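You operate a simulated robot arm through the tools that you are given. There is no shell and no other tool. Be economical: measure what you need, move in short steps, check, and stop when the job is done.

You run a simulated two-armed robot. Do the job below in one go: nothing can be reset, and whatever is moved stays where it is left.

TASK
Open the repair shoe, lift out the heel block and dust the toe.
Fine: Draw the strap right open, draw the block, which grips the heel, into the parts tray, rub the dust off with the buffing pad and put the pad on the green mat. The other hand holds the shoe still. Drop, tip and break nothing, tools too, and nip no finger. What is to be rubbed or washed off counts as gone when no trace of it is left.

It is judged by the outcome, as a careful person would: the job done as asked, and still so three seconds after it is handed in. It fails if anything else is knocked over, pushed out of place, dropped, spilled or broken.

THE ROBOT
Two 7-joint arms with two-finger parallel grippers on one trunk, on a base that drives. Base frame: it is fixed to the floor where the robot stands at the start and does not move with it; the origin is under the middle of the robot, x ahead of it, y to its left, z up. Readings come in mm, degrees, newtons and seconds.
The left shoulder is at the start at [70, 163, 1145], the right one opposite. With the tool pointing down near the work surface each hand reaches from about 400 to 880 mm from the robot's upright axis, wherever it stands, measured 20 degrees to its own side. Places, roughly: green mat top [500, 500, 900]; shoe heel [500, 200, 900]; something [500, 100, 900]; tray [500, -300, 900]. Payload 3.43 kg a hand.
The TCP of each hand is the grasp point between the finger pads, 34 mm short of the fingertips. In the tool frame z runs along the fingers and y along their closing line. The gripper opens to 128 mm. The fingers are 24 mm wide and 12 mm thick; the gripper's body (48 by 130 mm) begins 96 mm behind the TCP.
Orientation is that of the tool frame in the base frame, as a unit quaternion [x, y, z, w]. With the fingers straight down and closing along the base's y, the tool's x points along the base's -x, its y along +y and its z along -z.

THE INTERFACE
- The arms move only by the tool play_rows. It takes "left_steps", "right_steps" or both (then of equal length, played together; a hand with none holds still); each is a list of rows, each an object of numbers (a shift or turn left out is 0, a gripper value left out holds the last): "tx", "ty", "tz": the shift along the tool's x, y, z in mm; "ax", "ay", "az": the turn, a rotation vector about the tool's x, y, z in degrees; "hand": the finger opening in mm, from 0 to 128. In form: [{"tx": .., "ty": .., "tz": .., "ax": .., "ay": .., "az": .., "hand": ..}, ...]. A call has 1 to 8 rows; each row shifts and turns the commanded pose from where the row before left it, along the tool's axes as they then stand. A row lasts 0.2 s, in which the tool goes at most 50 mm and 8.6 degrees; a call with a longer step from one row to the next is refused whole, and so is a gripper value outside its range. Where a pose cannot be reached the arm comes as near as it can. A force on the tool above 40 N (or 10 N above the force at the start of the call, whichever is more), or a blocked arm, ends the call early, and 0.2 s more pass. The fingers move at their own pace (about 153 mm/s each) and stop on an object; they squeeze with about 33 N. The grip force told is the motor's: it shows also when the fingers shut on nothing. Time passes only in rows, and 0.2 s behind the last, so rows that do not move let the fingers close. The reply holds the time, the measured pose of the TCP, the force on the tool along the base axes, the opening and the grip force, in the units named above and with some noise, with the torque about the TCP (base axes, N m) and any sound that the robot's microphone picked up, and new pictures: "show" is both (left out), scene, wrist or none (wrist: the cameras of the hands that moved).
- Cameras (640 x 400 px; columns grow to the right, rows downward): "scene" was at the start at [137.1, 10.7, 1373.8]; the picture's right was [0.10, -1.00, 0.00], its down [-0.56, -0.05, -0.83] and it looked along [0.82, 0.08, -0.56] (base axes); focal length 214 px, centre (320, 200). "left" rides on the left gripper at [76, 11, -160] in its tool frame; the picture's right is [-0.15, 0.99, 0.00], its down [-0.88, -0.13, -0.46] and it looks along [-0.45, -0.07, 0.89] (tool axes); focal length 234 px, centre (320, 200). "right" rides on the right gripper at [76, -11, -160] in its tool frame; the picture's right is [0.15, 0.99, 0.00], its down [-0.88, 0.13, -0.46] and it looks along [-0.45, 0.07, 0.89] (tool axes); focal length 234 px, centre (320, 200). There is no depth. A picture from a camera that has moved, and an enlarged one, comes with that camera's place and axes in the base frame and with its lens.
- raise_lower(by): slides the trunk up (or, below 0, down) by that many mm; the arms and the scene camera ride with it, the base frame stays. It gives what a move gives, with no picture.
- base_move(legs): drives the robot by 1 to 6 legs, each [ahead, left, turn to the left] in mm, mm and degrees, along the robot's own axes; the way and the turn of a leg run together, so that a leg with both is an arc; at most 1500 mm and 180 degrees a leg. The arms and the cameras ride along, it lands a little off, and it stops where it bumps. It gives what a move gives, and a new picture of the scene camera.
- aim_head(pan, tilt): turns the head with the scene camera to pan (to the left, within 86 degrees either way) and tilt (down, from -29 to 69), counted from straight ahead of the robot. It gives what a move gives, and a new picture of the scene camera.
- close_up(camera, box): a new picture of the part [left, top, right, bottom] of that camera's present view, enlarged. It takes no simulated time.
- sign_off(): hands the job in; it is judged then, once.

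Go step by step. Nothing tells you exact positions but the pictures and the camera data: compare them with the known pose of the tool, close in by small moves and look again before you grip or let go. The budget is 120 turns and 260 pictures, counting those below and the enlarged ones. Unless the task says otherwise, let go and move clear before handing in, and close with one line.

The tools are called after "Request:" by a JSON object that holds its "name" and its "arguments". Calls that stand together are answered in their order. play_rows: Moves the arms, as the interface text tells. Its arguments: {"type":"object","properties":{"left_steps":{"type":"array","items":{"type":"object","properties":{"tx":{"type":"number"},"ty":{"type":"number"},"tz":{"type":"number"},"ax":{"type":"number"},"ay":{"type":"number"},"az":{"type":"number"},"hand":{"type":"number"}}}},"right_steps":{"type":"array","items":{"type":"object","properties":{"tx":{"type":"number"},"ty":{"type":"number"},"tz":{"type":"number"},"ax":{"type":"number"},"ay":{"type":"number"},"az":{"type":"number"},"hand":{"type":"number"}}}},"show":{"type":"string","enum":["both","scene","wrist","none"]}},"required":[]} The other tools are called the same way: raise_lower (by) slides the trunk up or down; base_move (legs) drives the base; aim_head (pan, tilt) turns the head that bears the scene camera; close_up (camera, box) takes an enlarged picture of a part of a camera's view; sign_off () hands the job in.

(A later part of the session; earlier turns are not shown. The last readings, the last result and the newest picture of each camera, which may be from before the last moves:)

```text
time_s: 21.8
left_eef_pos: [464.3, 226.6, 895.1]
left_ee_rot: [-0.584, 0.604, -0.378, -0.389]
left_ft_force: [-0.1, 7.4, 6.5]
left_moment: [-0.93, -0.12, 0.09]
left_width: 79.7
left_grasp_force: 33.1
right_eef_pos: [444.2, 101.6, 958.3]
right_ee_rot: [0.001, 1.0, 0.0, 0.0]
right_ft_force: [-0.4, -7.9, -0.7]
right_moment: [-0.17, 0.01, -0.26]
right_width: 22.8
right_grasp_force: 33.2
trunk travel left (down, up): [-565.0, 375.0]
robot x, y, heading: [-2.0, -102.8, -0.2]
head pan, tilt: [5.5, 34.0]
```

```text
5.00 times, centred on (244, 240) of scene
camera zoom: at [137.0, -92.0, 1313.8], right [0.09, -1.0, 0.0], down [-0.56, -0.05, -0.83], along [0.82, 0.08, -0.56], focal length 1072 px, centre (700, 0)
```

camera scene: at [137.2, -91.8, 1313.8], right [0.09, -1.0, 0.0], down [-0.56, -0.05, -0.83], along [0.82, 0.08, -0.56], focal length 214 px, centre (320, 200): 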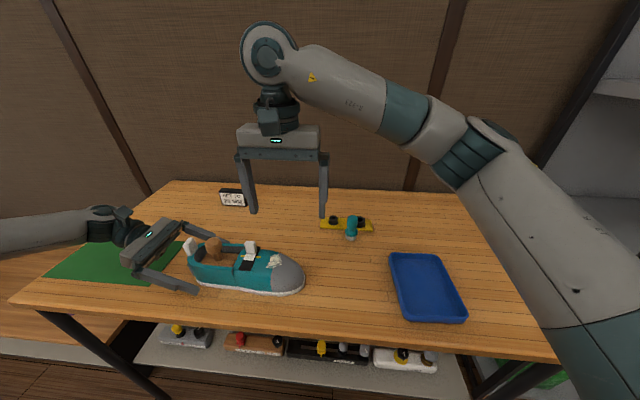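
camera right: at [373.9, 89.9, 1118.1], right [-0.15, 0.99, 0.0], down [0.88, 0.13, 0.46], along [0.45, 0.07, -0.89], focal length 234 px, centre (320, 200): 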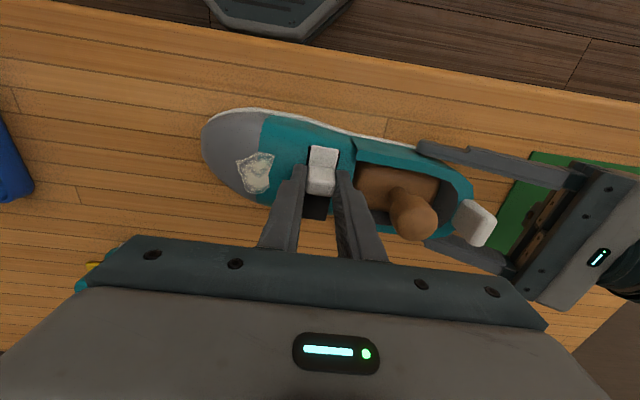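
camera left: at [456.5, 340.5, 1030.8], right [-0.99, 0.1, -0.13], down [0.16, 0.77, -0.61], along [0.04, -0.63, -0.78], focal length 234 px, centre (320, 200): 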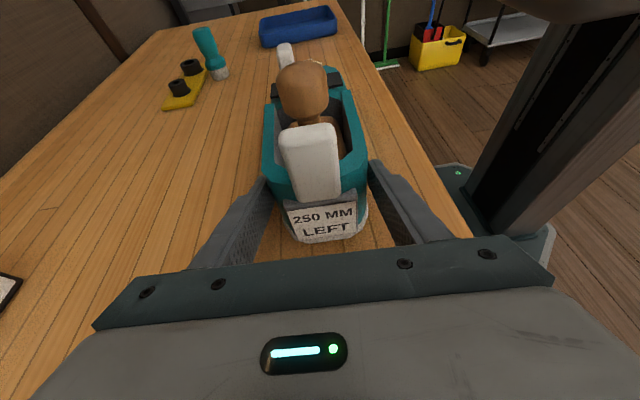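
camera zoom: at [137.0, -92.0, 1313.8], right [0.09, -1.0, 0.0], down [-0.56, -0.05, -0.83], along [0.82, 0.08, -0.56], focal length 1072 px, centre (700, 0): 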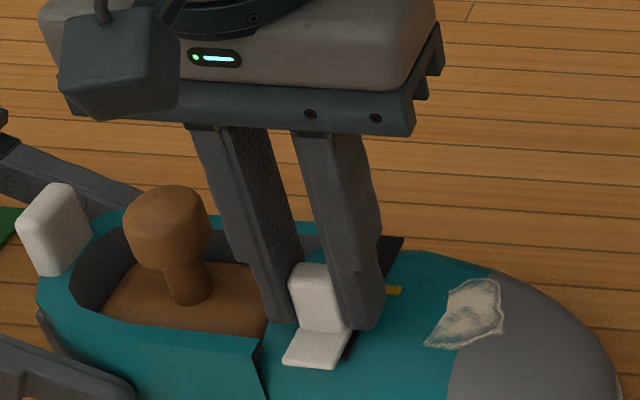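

Request:
{"name": "play_rows", "arguments": {"right_steps": [{"tx": 3, "ty": 0.3}, {"tx": 3, "ty": 0.3}, {}], "show": "none"}}

Request:
{"name": "play_rows", "arguments": {"right_steps": [{"tx": 3, "ty": 0.3}, {"tx": 3, "ty": 0.3}, {}], "show": "none"}}

Request:
{"name": "close_up", "arguments": {"camera": "scene", "box": [180, 200, 308, 280]}}

```text
time_s: 22.6
left_eef_pos: [463.6, 226.4, 894.7]
left_ee_rot: [-0.583, 0.605, -0.376, -0.39]
left_ft_force: [-6.1, 19.4, 8.2]
left_moment: [-0.18, -0.33, -1.04]
left_width: 79.6
left_grasp_force: 32.9
right_eef_pos: [437.3, 103.9, 958.9]
right_ee_rot: [0.002, 1.0, 0.001, 0.0]
right_ft_force: [9.9, -18.2, -0.8]
right_moment: [-0.5, -0.4, -0.41]
right_width: 22.9
right_grasp_force: 33.1
trunk travel left (down, up): [-565.0, 375.0]
robot x, y, heading: [-1.0, -100.0, 0.1]
head pan, tilt: [5.5, 34.0]
```

```text
time_s: 23.4
left_eef_pos: [464.4, 226.0, 894.8]
left_ee_rot: [-0.582, 0.607, -0.374, -0.391]
left_ft_force: [-16.2, 15.7, 8.0]
left_moment: [0.07, -0.09, -2.43]
left_width: 80.3
left_grasp_force: 33.2
right_eef_pos: [432.8, 103.5, 959.2]
right_ee_rot: [0.001, 1.0, 0.001, 0.001]
right_ft_force: [18.3, -17.9, 0.2]
right_moment: [-0.72, -0.89, -0.35]
right_width: 23.6
right_grasp_force: 33.4
trunk travel left (down, up): [-565.0, 375.0]
robot x, y, heading: [-0.5, -102.3, 0.2]
head pan, tilt: [5.5, 34.0]
```

```text
5.00 times, centred on (244, 240) of scene
camera zoom: at [136.7, -92.5, 1313.8], right [0.09, -1.0, 0.0], down [-0.56, -0.05, -0.83], along [0.82, 0.08, -0.56], focal length 1072 px, centre (700, 0)
```

zoom: 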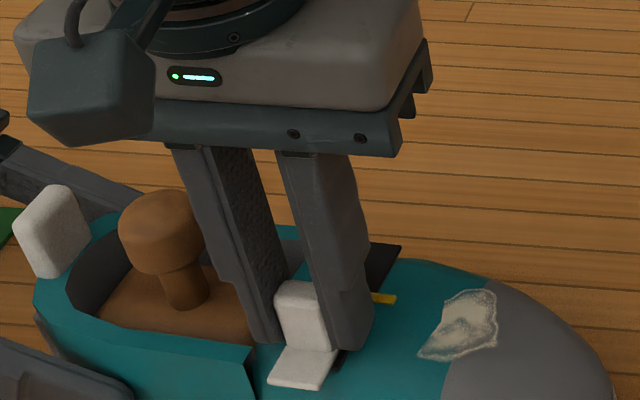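

The x force is now rising steadily, so this is the end stop: the strap is open after about 39 mm. I'll ease off the strain, let go and rise.

Request:
{"name": "play_rows", "arguments": {"right_steps": [{"tx": -3, "ty": -1}, {"tx": -2, "ty": -1}, {}], "show": "none"}}

Request:
{"name": "play_rows", "arguments": {"right_steps": [{"hand": 44}, {}, {"tz": -25}, {"tz": -35}, {}], "show": "wrist"}}

Request:
{"name": "close_up", "arguments": {"camera": "scene", "box": [160, 200, 320, 300]}}

Request:
{"name": "close_up", "arguments": {"camera": "right", "box": [192, 80, 448, 240]}}

```text
time_s: 24.2
left_eef_pos: [464.5, 224.7, 895.1]
left_ee_rot: [-0.584, 0.605, -0.376, -0.389]
left_ft_force: [-11.1, -7.4, 1.8]
left_moment: [0.7, 0.1, -0.67]
left_width: 80.0
left_grasp_force: 32.9
right_eef_pos: [436.4, 103.0, 960.0]
right_ee_rot: [0.001, 1.0, 0.003, -0.001]
right_ft_force: [8.5, 6.7, -0.5]
right_moment: [-0.07, -0.43, -0.27]
right_width: 23.4
right_grasp_force: 32.9
trunk travel left (down, up): [-565.0, 375.0]
robot x, y, heading: [-0.8, -104.1, -0.2]
head pan, tilt: [5.5, 34.0]
```

```text
time_s: 25.4
left_eef_pos: [463.8, 226.9, 894.4]
left_ee_rot: [-0.583, 0.605, -0.376, -0.391]
left_ft_force: [0.1, 1.0, 2.7]
left_moment: [0.19, 0.25, -0.11]
left_width: 80.1
left_grasp_force: 33.0
right_eef_pos: [438.0, 104.4, 1018.4]
right_ee_rot: [0.0, 1.0, 0.001, 0.0]
right_ft_force: [-1.6, 0.3, 0.1]
right_moment: [0.0, 0.01, 0.0]
right_width: 44.0
right_grasp_force: 0.0
trunk travel left (down, up): [-565.0, 375.0]
robot x, y, heading: [0.2, -101.4, -0.1]
head pan, tilt: [5.5, 34.0]
camera right: at [362.1, 92.0, 1177.3], right [-0.15, 0.99, 0.0], down [0.88, 0.13, 0.46], along [0.45, 0.07, -0.89], focal length 234 px, centre (320, 200)
```

right: 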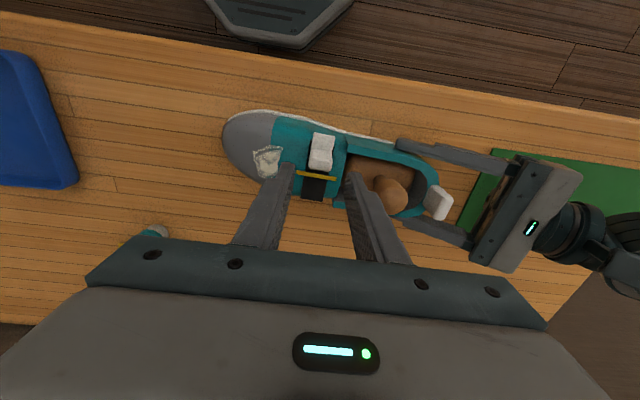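

```text
4.00 times, centred on (240, 250) of scene
camera zoom: at [137.1, -91.8, 1313.8], right [0.09, -1.0, 0.0], down [-0.56, -0.05, -0.83], along [0.82, 0.08, -0.56], focal length 858 px, centre (640, 0)
```

zoom: 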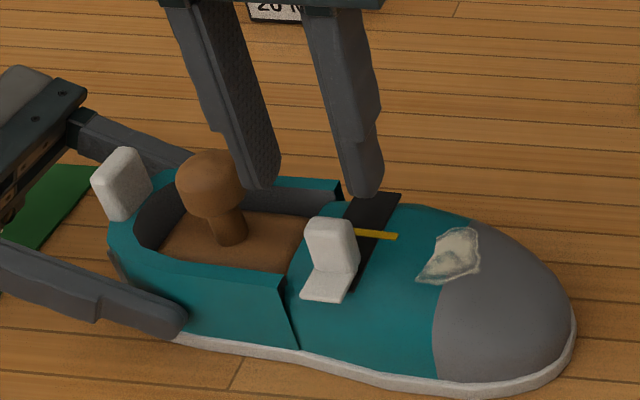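

```text
2.50 times, centred on (320, 160) of right
camera zoom: at [362.1, 92.0, 1177.3], right [-0.15, 0.99, 0.0], down [0.88, 0.13, 0.46], along [0.45, 0.07, -0.89], focal length 585 px, centre (320, 300)
```

zoom: 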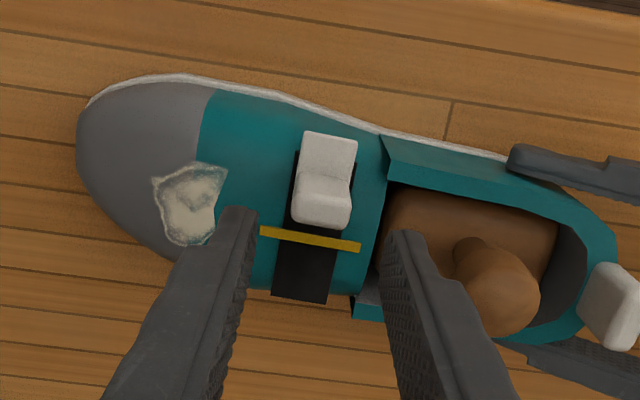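

The strap is open and staying put. Next I'll bring the right hand over the block's knob at about (465,185).

Request:
{"name": "play_rows", "arguments": {"right_steps": [{"tz": -15, "hand": 54}, {"tx": -13, "ty": 40}, {"tx": -14, "ty": 40}, {}], "show": "wrist"}}

Request:
{"name": "close_up", "arguments": {"camera": "scene", "box": [130, 160, 290, 260]}}

Request:
{"name": "close_up", "arguments": {"camera": "right", "box": [192, 80, 448, 240]}}

Request:
{"name": "close_up", "arguments": {"camera": "left", "box": [192, 20, 448, 180]}}

```text
time_s: 26.4
left_eef_pos: [462.7, 227.0, 895.1]
left_ee_rot: [-0.583, 0.605, -0.376, -0.39]
left_ft_force: [-0.5, -0.9, 2.7]
left_moment: [-0.18, 0.3, -0.12]
left_width: 80.0
left_grasp_force: 33.1
right_eef_pos: [464.7, 182.4, 1033.6]
right_ee_rot: [0.001, 1.0, 0.0, 0.001]
right_ft_force: [0.2, 0.0, 0.8]
right_moment: [-0.02, 0.01, 0.01]
right_width: 54.0
right_grasp_force: 0.1
trunk travel left (down, up): [-565.0, 375.0]
robot x, y, heading: [-4.0, -101.5, -0.1]
head pan, tilt: [5.5, 34.0]
camera right: at [389.3, 170.7, 1192.7], right [-0.15, 0.99, 0.0], down [0.88, 0.13, 0.46], along [0.45, 0.07, -0.89], focal length 234 px, centre (320, 200)
```

right: 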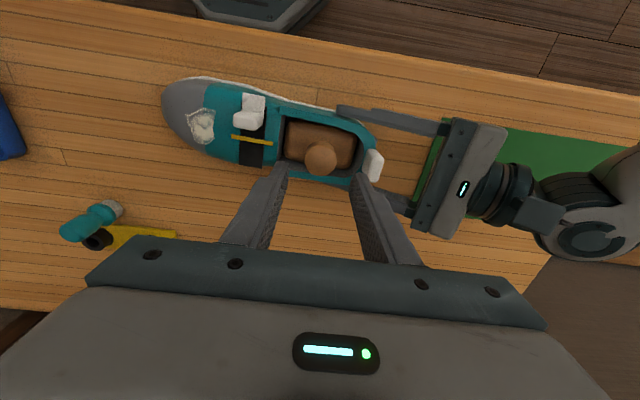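

```text
4.00 times, centred on (210, 210) of scene
camera zoom: at [137.2, -92.1, 1313.8], right [0.09, -1.0, 0.0], down [-0.56, -0.05, -0.83], along [0.82, 0.08, -0.56], focal length 858 px, centre (760, 160)
```

zoom: 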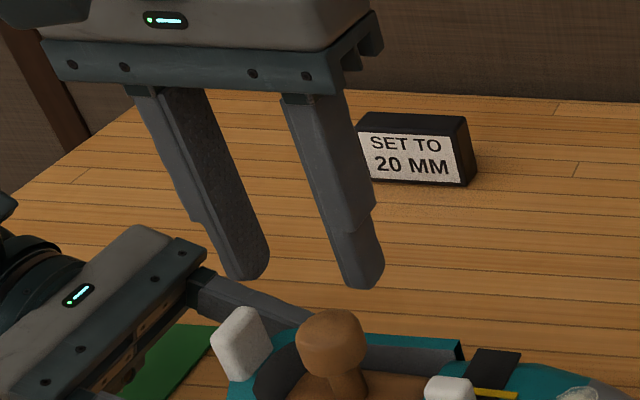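

```text
2.50 times, centred on (320, 160) of right
camera zoom: at [389.3, 170.7, 1192.7], right [-0.15, 0.99, 0.0], down [0.88, 0.13, 0.46], along [0.45, 0.07, -0.89], focal length 585 px, centre (320, 300)
```

zoom: 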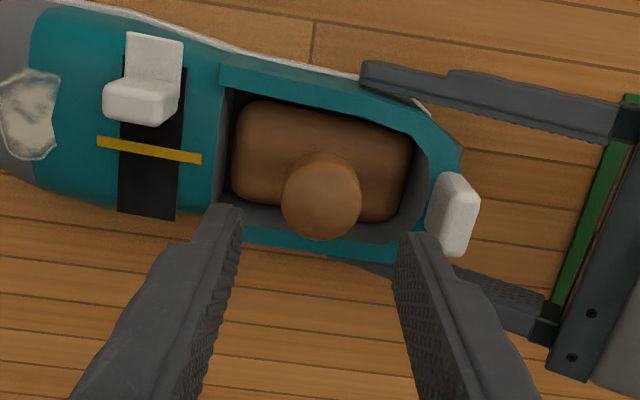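

```text
2.50 times, centred on (320, 100) of left
camera zoom: at [456.4, 340.2, 1030.8], right [-0.99, 0.1, -0.13], down [0.16, 0.77, -0.61], along [0.04, -0.63, -0.78], focal length 585 px, centre (320, 450)
```

zoom: 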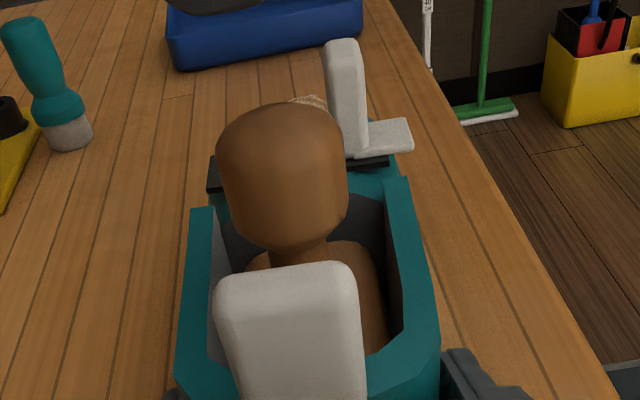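

The hand is centred on the knob, whose head spans roughly z 936–968. I'll lower to z ≈ 948 and grip.

Request:
{"name": "play_rows", "arguments": {"right_steps": [{"tz": 30}, {"tz": 30}, {"tz": 15}, {"tz": 10}, {}], "show": "wrist"}}

Request:
{"name": "close_up", "arguments": {"camera": "scene", "box": [130, 190, 290, 290]}}

Request:
{"name": "close_up", "arguments": {"camera": "left", "box": [192, 20, 448, 180]}}

```text
time_s: 27.6
left_eef_pos: [463.6, 226.7, 895.5]
left_ee_rot: [-0.583, 0.605, -0.376, -0.39]
left_ft_force: [-0.9, 0.8, 2.0]
left_moment: [-0.18, 0.34, -0.24]
left_width: 79.7
left_grasp_force: 32.7
right_eef_pos: [464.4, 181.1, 947.9]
right_ee_rot: [0.002, 1.0, 0.001, 0.0]
right_ft_force: [0.2, 0.5, -0.8]
right_moment: [-0.02, -0.03, -0.02]
right_width: 54.0
right_grasp_force: 0.1
trunk travel left (down, up): [-565.0, 375.0]
robot x, y, heading: [-2.9, -101.8, 0.3]
head pan, tilt: [5.5, 34.0]
camera right: at [388.6, 170.5, 1107.0], right [-0.15, 0.99, 0.0], down [0.88, 0.13, 0.46], along [0.45, 0.07, -0.89], focal length 234 px, centre (320, 200)
```

right: 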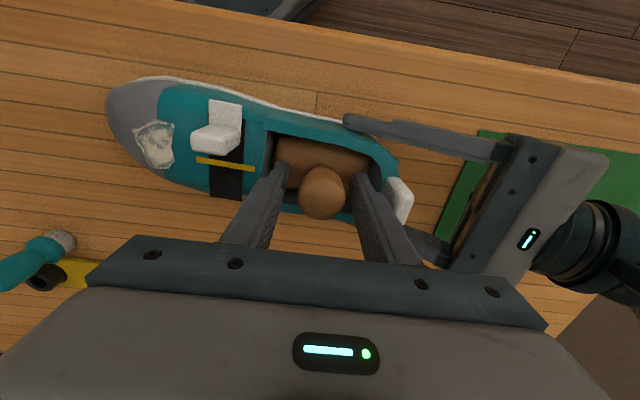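

```text
4.00 times, centred on (210, 240) of scene
camera zoom: at [136.9, -91.8, 1313.8], right [0.09, -1.0, 0.0], down [-0.56, -0.05, -0.83], along [0.82, 0.08, -0.56], focal length 858 px, centre (760, 40)
```

zoom: 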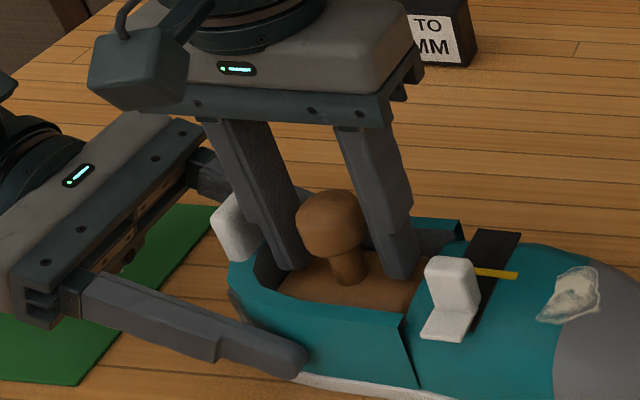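

```text
2.50 times, centred on (320, 100) of left
camera zoom: at [456.1, 340.3, 1030.9], right [-0.99, 0.1, -0.13], down [0.16, 0.77, -0.61], along [0.04, -0.63, -0.78], focal length 585 px, centre (320, 450)
```

zoom: 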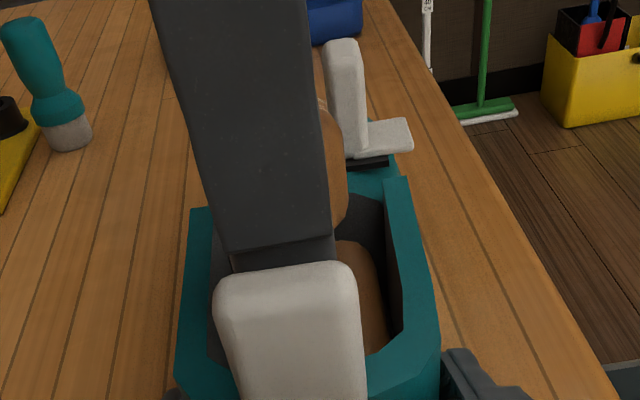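

Request:
{"name": "play_rows", "arguments": {"right_steps": [{"tx": 2}, {"hand": 42}, {"hand": 30}, {"hand": 20}, {}], "show": "none"}}

Request:
{"name": "play_rows", "arguments": {"right_steps": [{"tz": -1}, {"tz": -1}, {}], "show": "none"}}

Request:
{"name": "close_up", "arguments": {"camera": "scene", "box": [130, 190, 290, 290]}}

```text
time_s: 28.8
left_eef_pos: [463.6, 226.8, 894.4]
left_ee_rot: [-0.583, 0.605, -0.376, -0.39]
left_ft_force: [-1.9, -7.0, 0.9]
left_moment: [0.27, 0.08, 0.09]
left_width: 79.6
left_grasp_force: 32.6
right_eef_pos: [461.5, 182.4, 947.8]
right_ee_rot: [0.001, 1.0, 0.001, 0.001]
right_ft_force: [1.2, 7.0, 0.0]
right_moment: [-0.05, 0.11, -0.31]
right_width: 32.0
right_grasp_force: 33.0
trunk travel left (down, up): [-565.0, 375.0]
robot x, y, heading: [2.3, -100.0, -0.1]
head pan, tilt: [5.5, 34.0]
```

```text
time_s: 29.6
left_eef_pos: [464.4, 227.0, 895.3]
left_ee_rot: [-0.583, 0.606, -0.376, -0.39]
left_ft_force: [0.5, 0.6, 3.7]
left_moment: [-0.26, 0.24, 0.04]
left_width: 79.6
left_grasp_force: 32.8
right_eef_pos: [461.9, 182.6, 951.3]
right_ee_rot: [0.001, 1.0, 0.001, 0.0]
right_ft_force: [0.5, -0.8, -1.2]
right_moment: [-0.01, 0.06, 0.0]
right_width: 31.8
right_grasp_force: 32.8
trunk travel left (down, up): [-565.0, 375.0]
robot x, y, heading: [0.7, -103.3, 0.1]
head pan, tilt: [5.5, 34.0]
```

```text
4.00 times, centred on (210, 240) of scene
camera zoom: at [137.1, -91.7, 1313.8], right [0.09, -1.0, 0.0], down [-0.56, -0.05, -0.83], along [0.82, 0.08, -0.56], focal length 858 px, centre (760, 40)
```

zoom: 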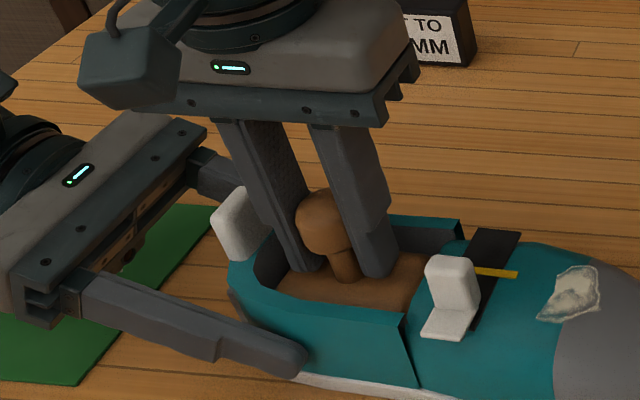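

The grip is good at 32 mm. I'll draw up slowly and watch the force.

Request:
{"name": "play_rows", "arguments": {"right_steps": [{"tz": -2}, {"tz": -2}, {"tz": -2}, {}], "show": "none"}}

Request:
{"name": "close_up", "arguments": {"camera": "scene", "box": [130, 190, 290, 290]}}

```text
time_s: 30.6
left_eef_pos: [463.9, 227.2, 894.7]
left_ee_rot: [-0.584, 0.605, -0.377, -0.389]
left_ft_force: [1.1, 2.3, 3.8]
left_moment: [0.02, 0.22, 0.03]
left_width: 80.2
left_grasp_force: 32.6
right_eef_pos: [460.3, 181.0, 957.6]
right_ee_rot: [0.001, 1.0, 0.002, 0.0]
right_ft_force: [0.9, 0.4, -1.6]
right_moment: [-0.01, 0.04, -0.02]
right_width: 31.8
right_grasp_force: 33.0
trunk travel left (down, up): [-565.0, 375.0]
robot x, y, heading: [3.9, -105.3, 0.0]
head pan, tilt: [5.5, 34.0]
```

```text
4.00 times, centred on (210, 240) of scene
camera zoom: at [137.2, -91.6, 1313.8], right [0.09, -1.0, 0.0], down [-0.56, -0.05, -0.83], along [0.82, 0.08, -0.56], focal length 858 px, centre (760, 40)
```

zoom: 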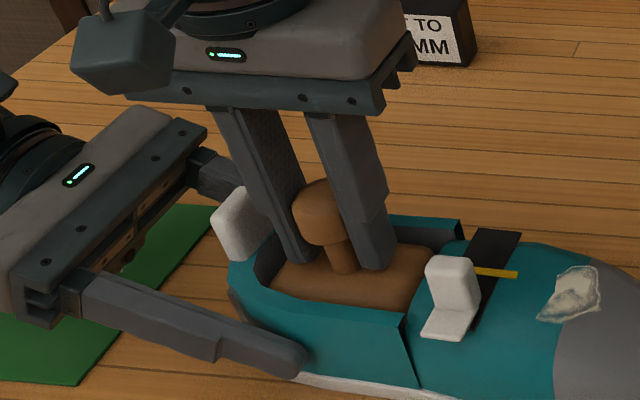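

The block is rising freely with the hand. I'll go straight up, gently at first.

Request:
{"name": "play_rows", "arguments": {"right_steps": [{"tz": -4}, {"tz": -5}, {"tz": -6}, {"tz": -8}, {"tz": -10}, {"tz": -12}, {}], "show": "none"}}

Request:
{"name": "close_up", "arguments": {"camera": "scene", "box": [130, 160, 322, 280]}}

```text
time_s: 32.2
left_eef_pos: [463.7, 225.7, 895.1]
left_ee_rot: [-0.584, 0.605, -0.377, -0.39]
left_ft_force: [1.0, 1.3, 3.7]
left_moment: [-0.03, 0.24, -0.07]
left_width: 79.8
left_grasp_force: 32.6
right_eef_pos: [461.2, 182.6, 1002.1]
right_ee_rot: [0.0, 1.0, 0.001, 0.0]
right_ft_force: [-1.6, 0.2, -1.7]
right_moment: [-0.04, 0.02, 0.04]
right_width: 32.0
right_grasp_force: 32.8
trunk travel left (down, up): [-565.0, 375.0]
robot x, y, heading: [2.9, -103.6, 0.1]
head pan, tilt: [5.5, 34.0]
```

```text
3.33 times, centred on (226, 220) of scene
camera zoom: at [137.1, -91.8, 1313.8], right [0.09, -1.0, 0.0], down [-0.56, -0.05, -0.83], along [0.82, 0.08, -0.56], focal length 715 px, centre (633, 133)
```

zoom: 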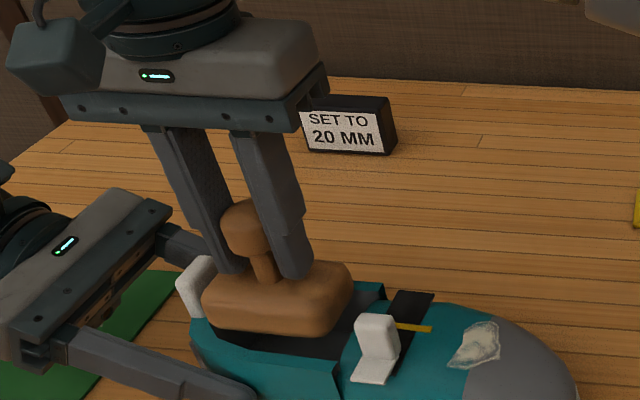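

The block is clear of the cavity. I'll rise higher before carrying it to the tray.

Request:
{"name": "play_rows", "arguments": {"right_steps": [{"tz": -25}, {"tz": -30}, {"tz": -30}, {"tz": -10}, {"ty": -30}, {"ty": -45}, {"ty": -45}, {"ty": -45}], "show": "none"}}

Request:
{"name": "play_rows", "arguments": {"right_steps": [{"ty": -45}, {"ty": -45}, {"ty": -45}, {"ty": -45}, {"ty": -45}, {"ty": -25}, {"ty": -15}, {}], "show": "both"}}

```text
time_s: 34.0
left_eef_pos: [464.1, 225.4, 894.9]
left_ee_rot: [-0.583, 0.606, -0.375, -0.39]
left_ft_force: [0.3, -2.5, 0.9]
left_moment: [-0.46, 0.15, 0.04]
left_width: 79.9
left_grasp_force: 33.1
right_eef_pos: [460.9, 15.8, 1096.0]
right_ee_rot: [-0.001, 1.0, 0.002, -0.001]
right_ft_force: [-0.5, -0.6, -1.1]
right_moment: [0.02, -0.01, -0.03]
right_width: 31.9
right_grasp_force: 33.3
trunk travel left (down, up): [-565.0, 375.0]
robot x, y, heading: [1.9, -107.1, 0.2]
head pan, tilt: [5.5, 34.0]
```

```text
time_s: 35.8
left_eef_pos: [463.3, 226.9, 895.3]
left_ee_rot: [-0.583, 0.605, -0.376, -0.39]
left_ft_force: [-0.2, -0.4, 0.3]
left_moment: [-0.09, 0.16, -0.07]
left_width: 79.5
left_grasp_force: 32.6
right_eef_pos: [462.2, -248.0, 1097.2]
right_ee_rot: [0.0, 1.0, 0.001, 0.0]
right_ft_force: [-1.1, 0.0, -0.8]
right_moment: [-0.02, 0.02, -0.02]
right_width: 31.8
right_grasp_force: 32.8
trunk travel left (down, up): [-565.0, 375.0]
robot x, y, heading: [2.7, -102.8, 0.2]
head pan, tilt: [5.5, 34.0]
camera scene: at [137.2, -92.0, 1313.8], right [0.09, -1.0, 0.0], down [-0.56, -0.05, -0.83], along [0.82, 0.08, -0.56], focal length 214 px, centre (320, 200)
camera right: at [386.8, -259.8, 1255.2], right [-0.15, 0.99, 0.0], down [0.88, 0.13, 0.46], along [0.45, 0.07, -0.89], focal length 234 px, centre (320, 200)
```

scene: 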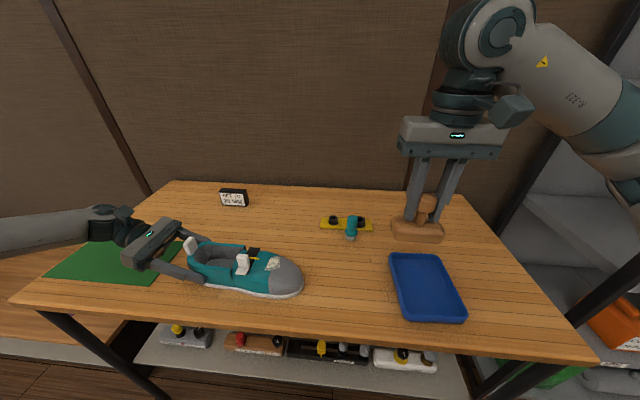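
right: 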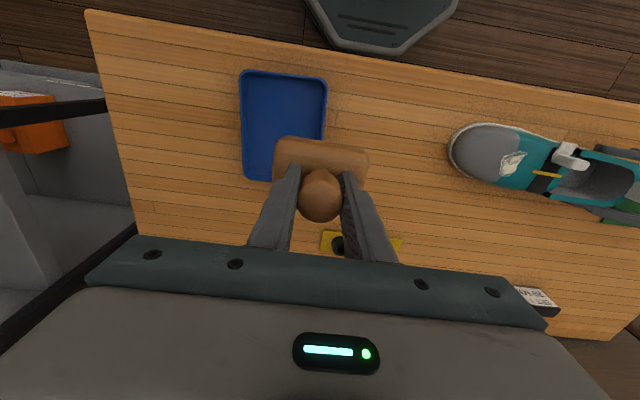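

The tray centre is about (476,−309) and the block's underside is about 69 mm below the TCP. I'll move over the tray and lower.

Request:
{"name": "play_rows", "arguments": {"right_steps": [{"tx": -7, "ty": -30}, {"tx": -7, "ty": -31}, {"tz": 40}, {"tz": 40}, {"tz": 30}, {"tz": 22}, {}], "show": "both"}}

Request:
{"name": "close_up", "arguments": {"camera": "scene", "box": [350, 210, 510, 330]}}

```text
time_s: 37.4
left_eef_pos: [463.5, 226.1, 895.1]
left_ee_rot: [-0.584, 0.604, -0.377, -0.389]
left_ft_force: [-0.1, -0.3, 0.3]
left_moment: [0.04, 0.12, 0.0]
left_width: 79.6
left_grasp_force: 33.2
right_eef_pos: [471.2, -309.1, 963.7]
right_ee_rot: [0.001, 1.0, 0.002, 0.0]
right_ft_force: [0.1, 0.5, -1.2]
right_moment: [0.0, 0.01, -0.01]
right_width: 31.7
right_grasp_force: 32.8
trunk travel left (down, up): [-565.0, 375.0]
robot x, y, heading: [-0.3, -103.2, 0.0]
head pan, tilt: [5.5, 34.0]
camera scene: at [137.2, -92.0, 1313.8], right [0.09, -1.0, 0.0], down [-0.56, -0.05, -0.83], along [0.82, 0.08, -0.56], focal length 214 px, centre (320, 200)
camera right: at [396.3, -320.2, 1121.5], right [-0.15, 0.99, 0.0], down [0.88, 0.13, 0.46], along [0.45, 0.07, -0.89], focal length 234 px, centre (320, 200)
```

scene: 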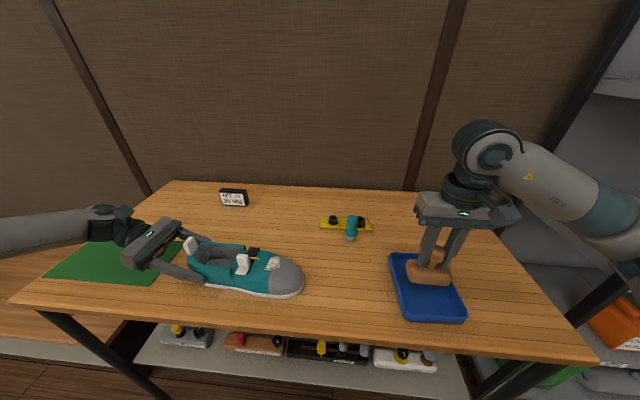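
right: 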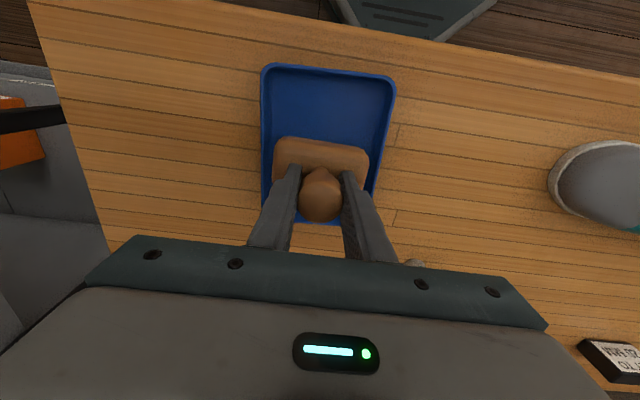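

```text
3.33 times, centred on (430, 270) of scene
camera zoom: at [137.2, -92.0, 1313.8], right [0.09, -1.0, 0.0], down [-0.56, -0.05, -0.83], along [0.82, 0.08, -0.56], focal length 715 px, centre (-47, -33)
```

zoom: 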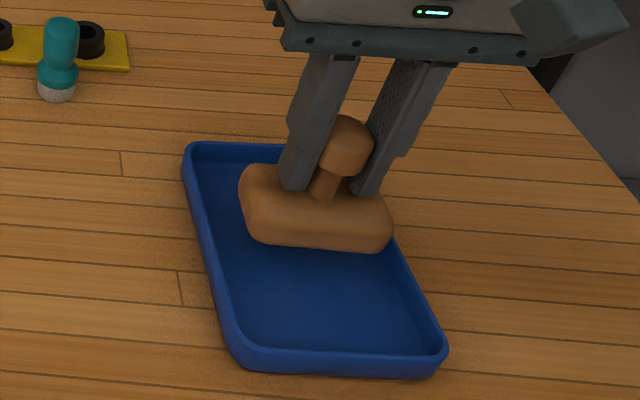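

It's centred in the tray. I'll set it down gently until contact shows.

Request:
{"name": "play_rows", "arguments": {"right_steps": [{"tz": 10}, {"tz": 8}, {"tz": 6}, {"tz": 4}, {}], "show": "none"}}

Request:
{"name": "play_rows", "arguments": {"right_steps": [{"tz": 3}, {"tz": 3}, {}], "show": "none"}}

Request:
{"name": "close_up", "arguments": {"camera": "scene", "box": [370, 220, 498, 300]}}

```text
time_s: 38.6
left_eef_pos: [463.7, 226.7, 895.5]
left_ee_rot: [-0.583, 0.605, -0.375, -0.39]
left_ft_force: [-0.2, 0.1, 0.1]
left_moment: [0.05, 0.09, -0.01]
left_width: 79.9
left_grasp_force: 32.6
right_eef_pos: [474.5, -308.8, 935.1]
right_ee_rot: [0.001, 1.0, 0.001, 0.0]
right_ft_force: [-0.4, -0.2, -1.3]
right_moment: [-0.02, -0.01, 0.0]
right_width: 32.1
right_grasp_force: 32.7
trunk travel left (down, up): [-565.0, 375.0]
robot x, y, heading: [3.2, -102.1, 0.0]
head pan, tilt: [5.5, 34.0]
```

```text
time_s: 39.4
left_eef_pos: [464.3, 226.9, 896.0]
left_ee_rot: [-0.584, 0.605, -0.377, -0.389]
left_ft_force: [0.4, 0.6, 0.8]
left_moment: [0.31, -0.01, -0.03]
left_width: 79.5
left_grasp_force: 32.4
right_eef_pos: [473.9, -308.3, 931.4]
right_ee_rot: [0.0, 1.0, 0.001, 0.001]
right_ft_force: [2.2, -2.5, 11.1]
right_moment: [-0.29, 0.16, 0.03]
right_width: 31.8
right_grasp_force: 32.6
trunk travel left (down, up): [-565.0, 375.0]
robot x, y, heading: [2.0, -100.0, -0.1]
head pan, tilt: [5.5, 34.0]
```

```text
5.00 times, centred on (434, 260) of scene
camera zoom: at [136.7, -91.6, 1314.0], right [0.09, -1.0, 0.0], down [-0.56, -0.05, -0.83], along [0.82, 0.08, -0.56], focal length 1072 px, centre (-250, -100)
```

zoom: 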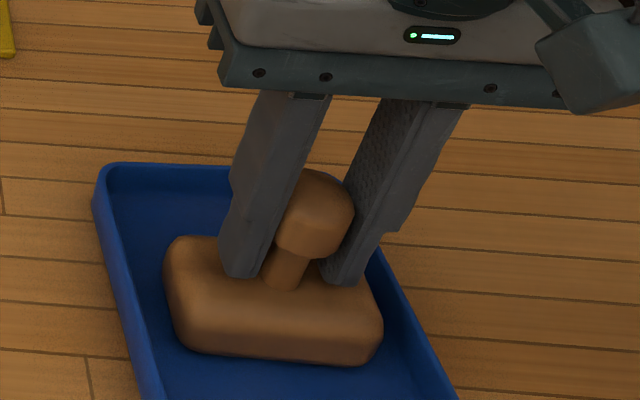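

Contact, with 11 N upward, and the block sits flat on the tray floor. I'll ease off, release and rise.

Request:
{"name": "play_rows", "arguments": {"right_steps": [{"tz": -2}, {"hand": 54}, {}, {"tz": -25}, {"tz": -40}, {"tz": -45}, {}], "show": "both"}}

Request:
{"name": "close_up", "arguments": {"camera": "scene", "box": [370, 240, 498, 320]}}

Request:
{"name": "close_up", "arguments": {"camera": "scene", "box": [310, 200, 390, 250]}}

```text
time_s: 41.0
left_eef_pos: [463.5, 225.8, 895.3]
left_ee_rot: [-0.584, 0.605, -0.376, -0.39]
left_ft_force: [-0.2, -0.3, 0.4]
left_moment: [-0.01, 0.11, -0.04]
left_width: 79.5
left_grasp_force: 33.5
right_eef_pos: [477.1, -310.4, 1042.1]
right_ee_rot: [0.001, 1.0, 0.002, -0.001]
right_ft_force: [-0.6, -0.1, 0.6]
right_moment: [-0.02, 0.06, 0.0]
right_width: 53.7
right_grasp_force: 0.0
trunk travel left (down, up): [-565.0, 375.0]
robot x, y, heading: [0.9, -103.6, -0.5]
head pan, tilt: [5.5, 34.0]
camera scene: at [137.6, -92.2, 1313.7], right [0.09, -1.0, 0.0], down [-0.56, -0.05, -0.83], along [0.82, 0.08, -0.56], focal length 214 px, centre (320, 200)
camera right: at [401.9, -319.9, 1200.7], right [-0.15, 0.99, 0.0], down [0.88, 0.13, 0.45], along [0.45, 0.07, -0.89], focal length 234 px, centre (320, 200)
```

scene: 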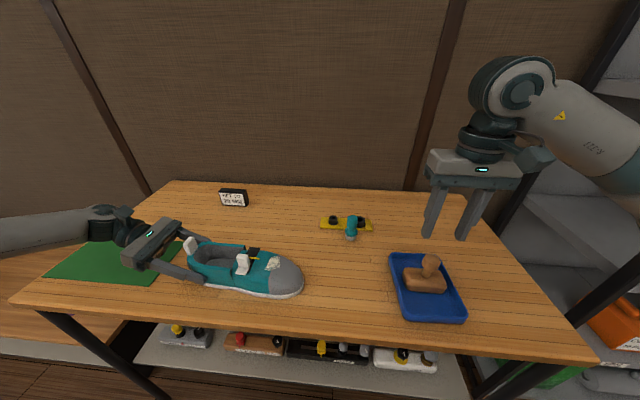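
right: 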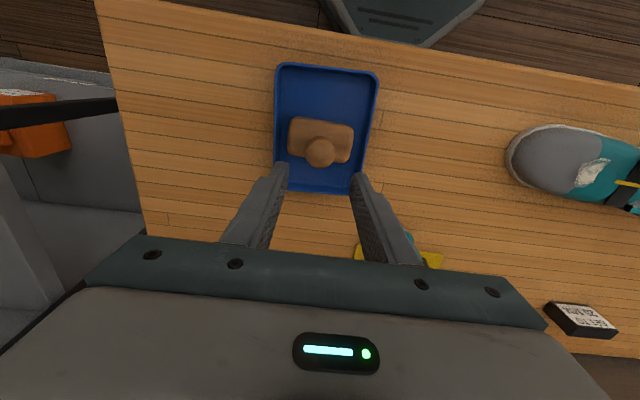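

```text
5.00 times, centred on (434, 280) of scene
camera zoom: at [137.6, -92.2, 1313.7], right [0.09, -1.0, 0.0], down [-0.56, -0.05, -0.83], along [0.82, 0.08, -0.56], focal length 1072 px, centre (-250, -200)
```

zoom: 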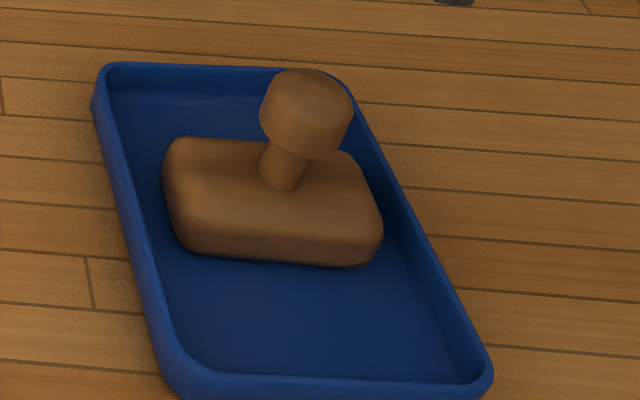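

```text
8.00 times, centred on (350, 225) of scene
camera zoom: at [137.6, -92.2, 1313.7], right [0.09, -1.0, 0.0], down [-0.56, -0.05, -0.83], along [0.82, 0.08, -0.56], focal length 1716 px, centre (80, 0)
```

zoom: 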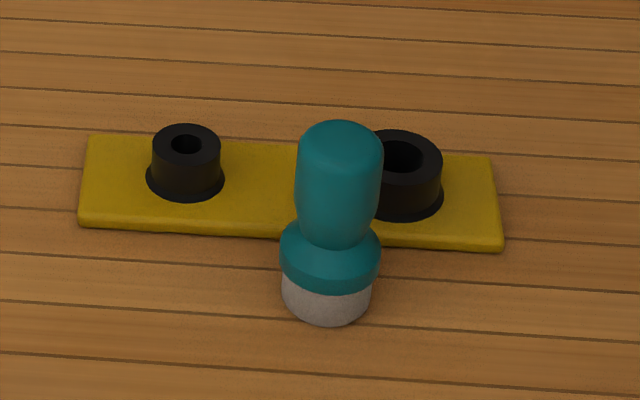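

The block stands in the tray. The pad is upright at about (620,−142) with a handle roughly 30 mm thick and its top at z 934. Next I'll move the right hand above it.

Request:
{"name": "play_rows", "arguments": {"right_steps": [{"tx": -28.6, "ty": 33.6}, {"tx": -28.6, "ty": 33.6}, {"tx": -28.6, "ty": 33.6}, {"tx": -28.6, "ty": 33.6}, {"tx": -28.6, "ty": 33.6}, {"tz": 30}, {}], "show": "wrist"}}

Request:
{"name": "close_up", "arguments": {"camera": "right", "box": [192, 80, 448, 240]}}

Request:
{"name": "close_up", "arguments": {"camera": "scene", "box": [290, 150, 418, 230]}}

```text
time_s: 42.6
left_eef_pos: [464.6, 227.1, 896.1]
left_ee_rot: [-0.584, 0.605, -0.376, -0.389]
left_ft_force: [1.3, -0.8, -0.3]
left_moment: [0.09, 0.08, 0.07]
left_width: 79.8
left_grasp_force: 33.3
right_eef_pos: [615.3, -139.7, 1012.5]
right_ee_rot: [0.002, 1.0, 0.001, 0.0]
right_ft_force: [-0.5, 0.0, 0.1]
right_moment: [-0.01, -0.02, -0.04]
right_width: 54.3
right_grasp_force: 0.1
trunk travel left (down, up): [-565.0, 375.0]
robot x, y, heading: [2.9, -101.3, -0.3]
head pan, tilt: [5.5, 34.0]
camera right: at [540.3, -151.6, 1172.2], right [-0.15, 0.99, 0.0], down [0.88, 0.13, 0.46], along [0.45, 0.07, -0.89], focal length 234 px, centre (320, 200)
```

right: 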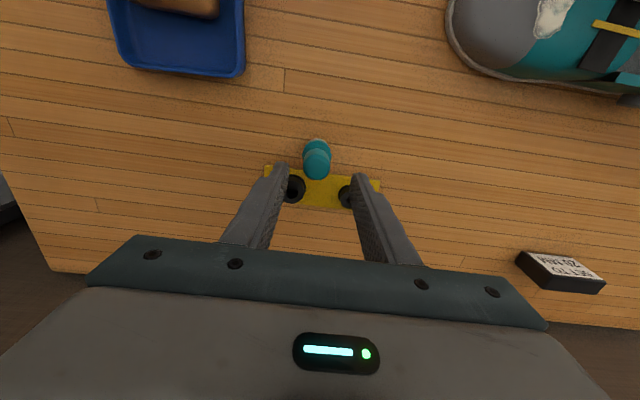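

```text
2.50 times, centred on (320, 160) of right
camera zoom: at [540.3, -151.6, 1172.2], right [-0.15, 0.99, 0.0], down [0.88, 0.13, 0.46], along [0.45, 0.07, -0.89], focal length 585 px, centre (320, 300)
```

zoom: 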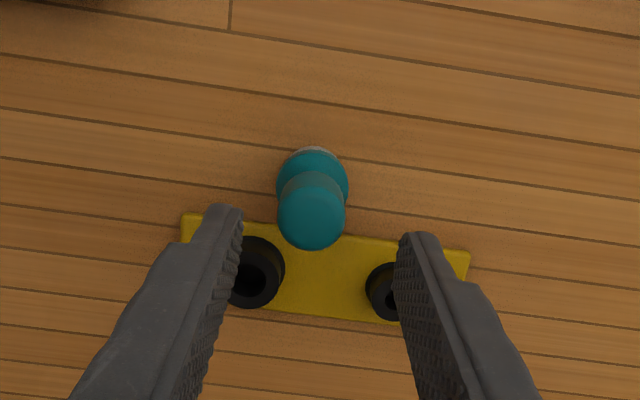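

```text
5.00 times, centred on (354, 190) of scene
camera zoom: at [136.9, -91.3, 1313.8], right [0.09, -1.0, 0.0], down [-0.56, -0.05, -0.83], along [0.82, 0.08, -0.56], focal length 1072 px, centre (150, 250)
```

zoom: 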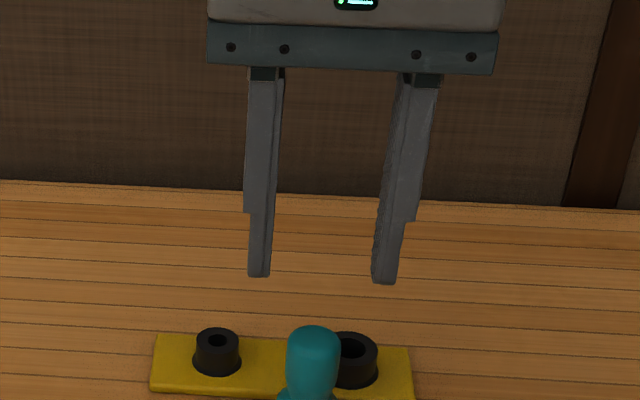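

Request:
{"name": "play_rows", "arguments": {"right_steps": [{"tx": -7, "ty": -2.5, "tz": 25}, {"tz": 30}, {"tz": 20}, {"tz": 8}, {}], "show": "wrist"}}

Request:
{"name": "close_up", "arguments": {"camera": "scene", "box": [310, 190, 390, 250]}}

Request:
{"name": "close_up", "arguments": {"camera": "right", "box": [240, 120, 400, 220]}}

Request:
{"name": "close_up", "arguments": {"camera": "left", "box": [160, 10, 256, 70]}}

```text
time_s: 43.8
left_eef_pos: [463.1, 226.3, 895.1]
left_ee_rot: [-0.583, 0.604, -0.378, -0.39]
left_ft_force: [-0.6, 0.5, 0.5]
left_moment: [-0.14, 0.2, -0.17]
left_width: 80.0
left_grasp_force: 33.2
right_eef_pos: [624.5, -144.3, 929.1]
right_ee_rot: [0.001, 1.0, 0.001, 0.0]
right_ft_force: [-0.2, -0.4, 0.8]
right_moment: [0.0, -0.01, 0.0]
right_width: 53.8
right_grasp_force: 0.0
trunk travel left (down, up): [-565.0, 375.0]
robot x, y, heading: [1.6, -104.5, -0.2]
head pan, tilt: [5.5, 34.0]
camera right: at [548.6, -155.4, 1088.0], right [-0.15, 0.99, 0.0], down [0.88, 0.13, 0.46], along [0.45, 0.07, -0.89], focal length 234 px, centre (320, 200)
```

right: 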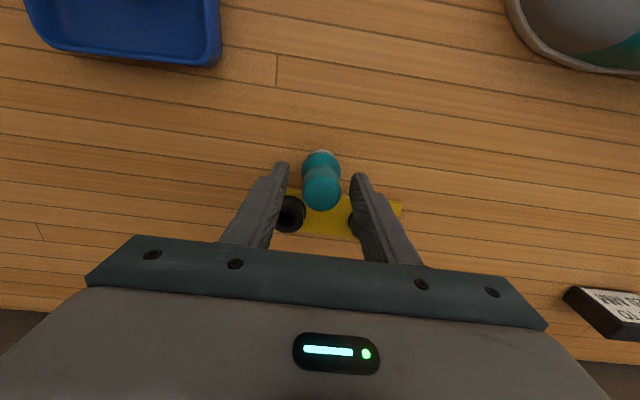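

```text
6.67 times, centred on (350, 220) of scene
camera zoom: at [137.1, -91.8, 1313.8], right [0.09, -1.0, 0.0], down [-0.56, -0.05, -0.83], along [0.82, 0.08, -0.56], focal length 1430 px, centre (120, 67)
```

zoom: 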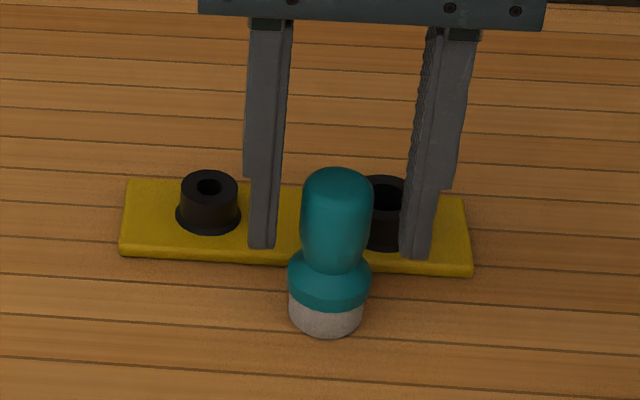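

```text
4.00 times, centred on (320, 170) of right
camera zoom: at [548.6, -155.4, 1088.0], right [-0.15, 0.99, 0.0], down [0.88, 0.13, 0.46], along [0.45, 0.07, -0.89], focal length 937 px, centre (320, 320)
```

zoom: 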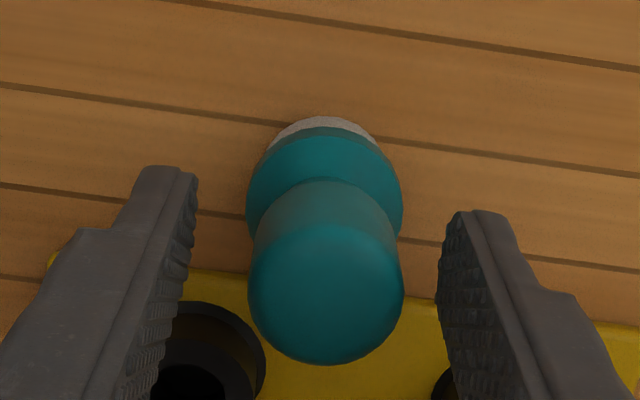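

```text
6.67 times, centred on (208, 40) of left
camera zoom: at [456.3, 340.3, 1030.7], right [-0.99, 0.1, -0.13], down [0.16, 0.77, -0.61], along [0.04, -0.63, -0.78], focal length 1561 px, centre (1067, 1267)
```

zoom: 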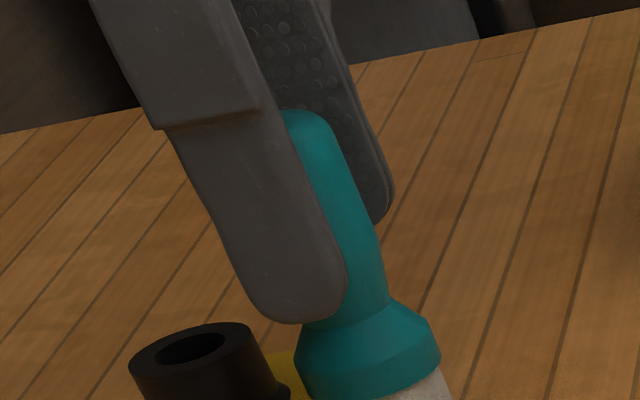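

The fingers straddle the handle above the collar. I'll nudge 3 mm towards me and close.

Request:
{"name": "play_rows", "arguments": {"right_steps": [{"tx": 3, "ty": 1}, {"hand": 40}, {"hand": 30}, {"hand": 15}, {}, {}], "show": "none"}}

Request:
{"name": "play_rows", "arguments": {"right_steps": [{"tz": -10}, {"tz": -30}, {"tz": -40}, {"tz": -40}, {}], "show": "both"}}

Request:
{"name": "close_up", "arguments": {"camera": "scene", "box": [310, 150, 390, 200]}}

```text
time_s: 45.2
left_eef_pos: [463.1, 226.9, 894.9]
left_ee_rot: [-0.584, 0.605, -0.376, -0.39]
left_ft_force: [-1.0, 0.0, -0.4]
left_moment: [0.0, 0.09, -0.14]
left_width: 79.6
left_grasp_force: 33.0
right_eef_pos: [622.2, -142.5, 929.0]
right_ee_rot: [0.001, 1.0, 0.001, -0.001]
right_ft_force: [0.2, -0.1, 0.3]
right_moment: [-0.01, -0.02, -0.04]
right_width: 29.2
right_grasp_force: 33.3
trunk travel left (down, up): [-565.0, 375.0]
robot x, y, heading: [0.5, -103.0, 0.2]
head pan, tilt: [5.5, 34.0]
```

```text
time_s: 46.4
left_eef_pos: [465.2, 226.5, 894.9]
left_ee_rot: [-0.583, 0.605, -0.376, -0.39]
left_ft_force: [0.6, -0.1, -0.5]
left_moment: [0.0, 0.11, -0.01]
left_width: 79.6
left_grasp_force: 33.1
right_eef_pos: [622.1, -142.9, 1047.2]
right_ee_rot: [0.001, 1.0, 0.0, -0.001]
right_ft_force: [0.1, -0.9, -0.5]
right_moment: [0.03, 0.0, 0.02]
right_width: 29.3
right_grasp_force: 33.4
trunk travel left (down, up): [-565.0, 375.0]
robot x, y, heading: [-4.2, -103.6, -0.2]
head pan, tilt: [5.5, 34.0]
camera scene: at [137.6, -92.0, 1313.7], right [0.09, -1.0, 0.0], down [-0.56, -0.05, -0.83], along [0.82, 0.08, -0.56], focal length 214 px, centre (320, 200)
camera right: at [546.2, -154.2, 1206.0], right [-0.15, 0.99, 0.0], down [0.88, 0.13, 0.45], along [0.45, 0.07, -0.89], focal length 234 px, centre (320, 200)
```

scene: 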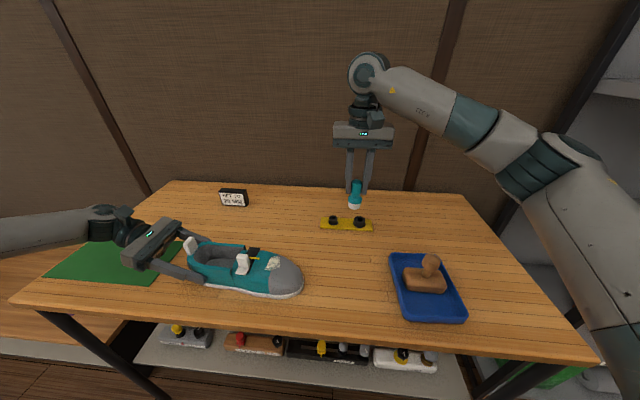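
right: 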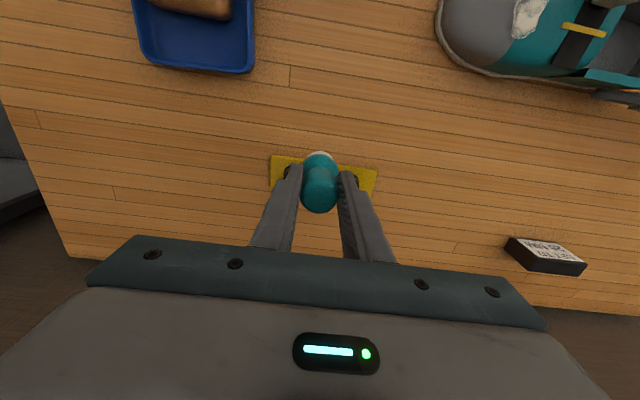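

```text
8.00 times, centred on (350, 175) of scene
camera zoom: at [137.6, -92.0, 1313.7], right [0.09, -1.0, 0.0], down [-0.56, -0.05, -0.83], along [0.82, 0.08, -0.56], focal length 1716 px, centre (80, 400)
```

zoom: 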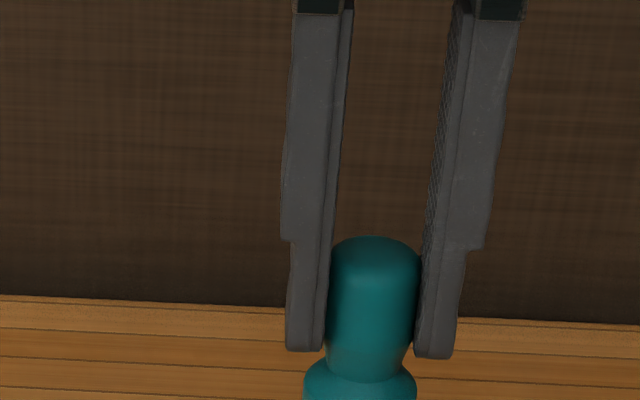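

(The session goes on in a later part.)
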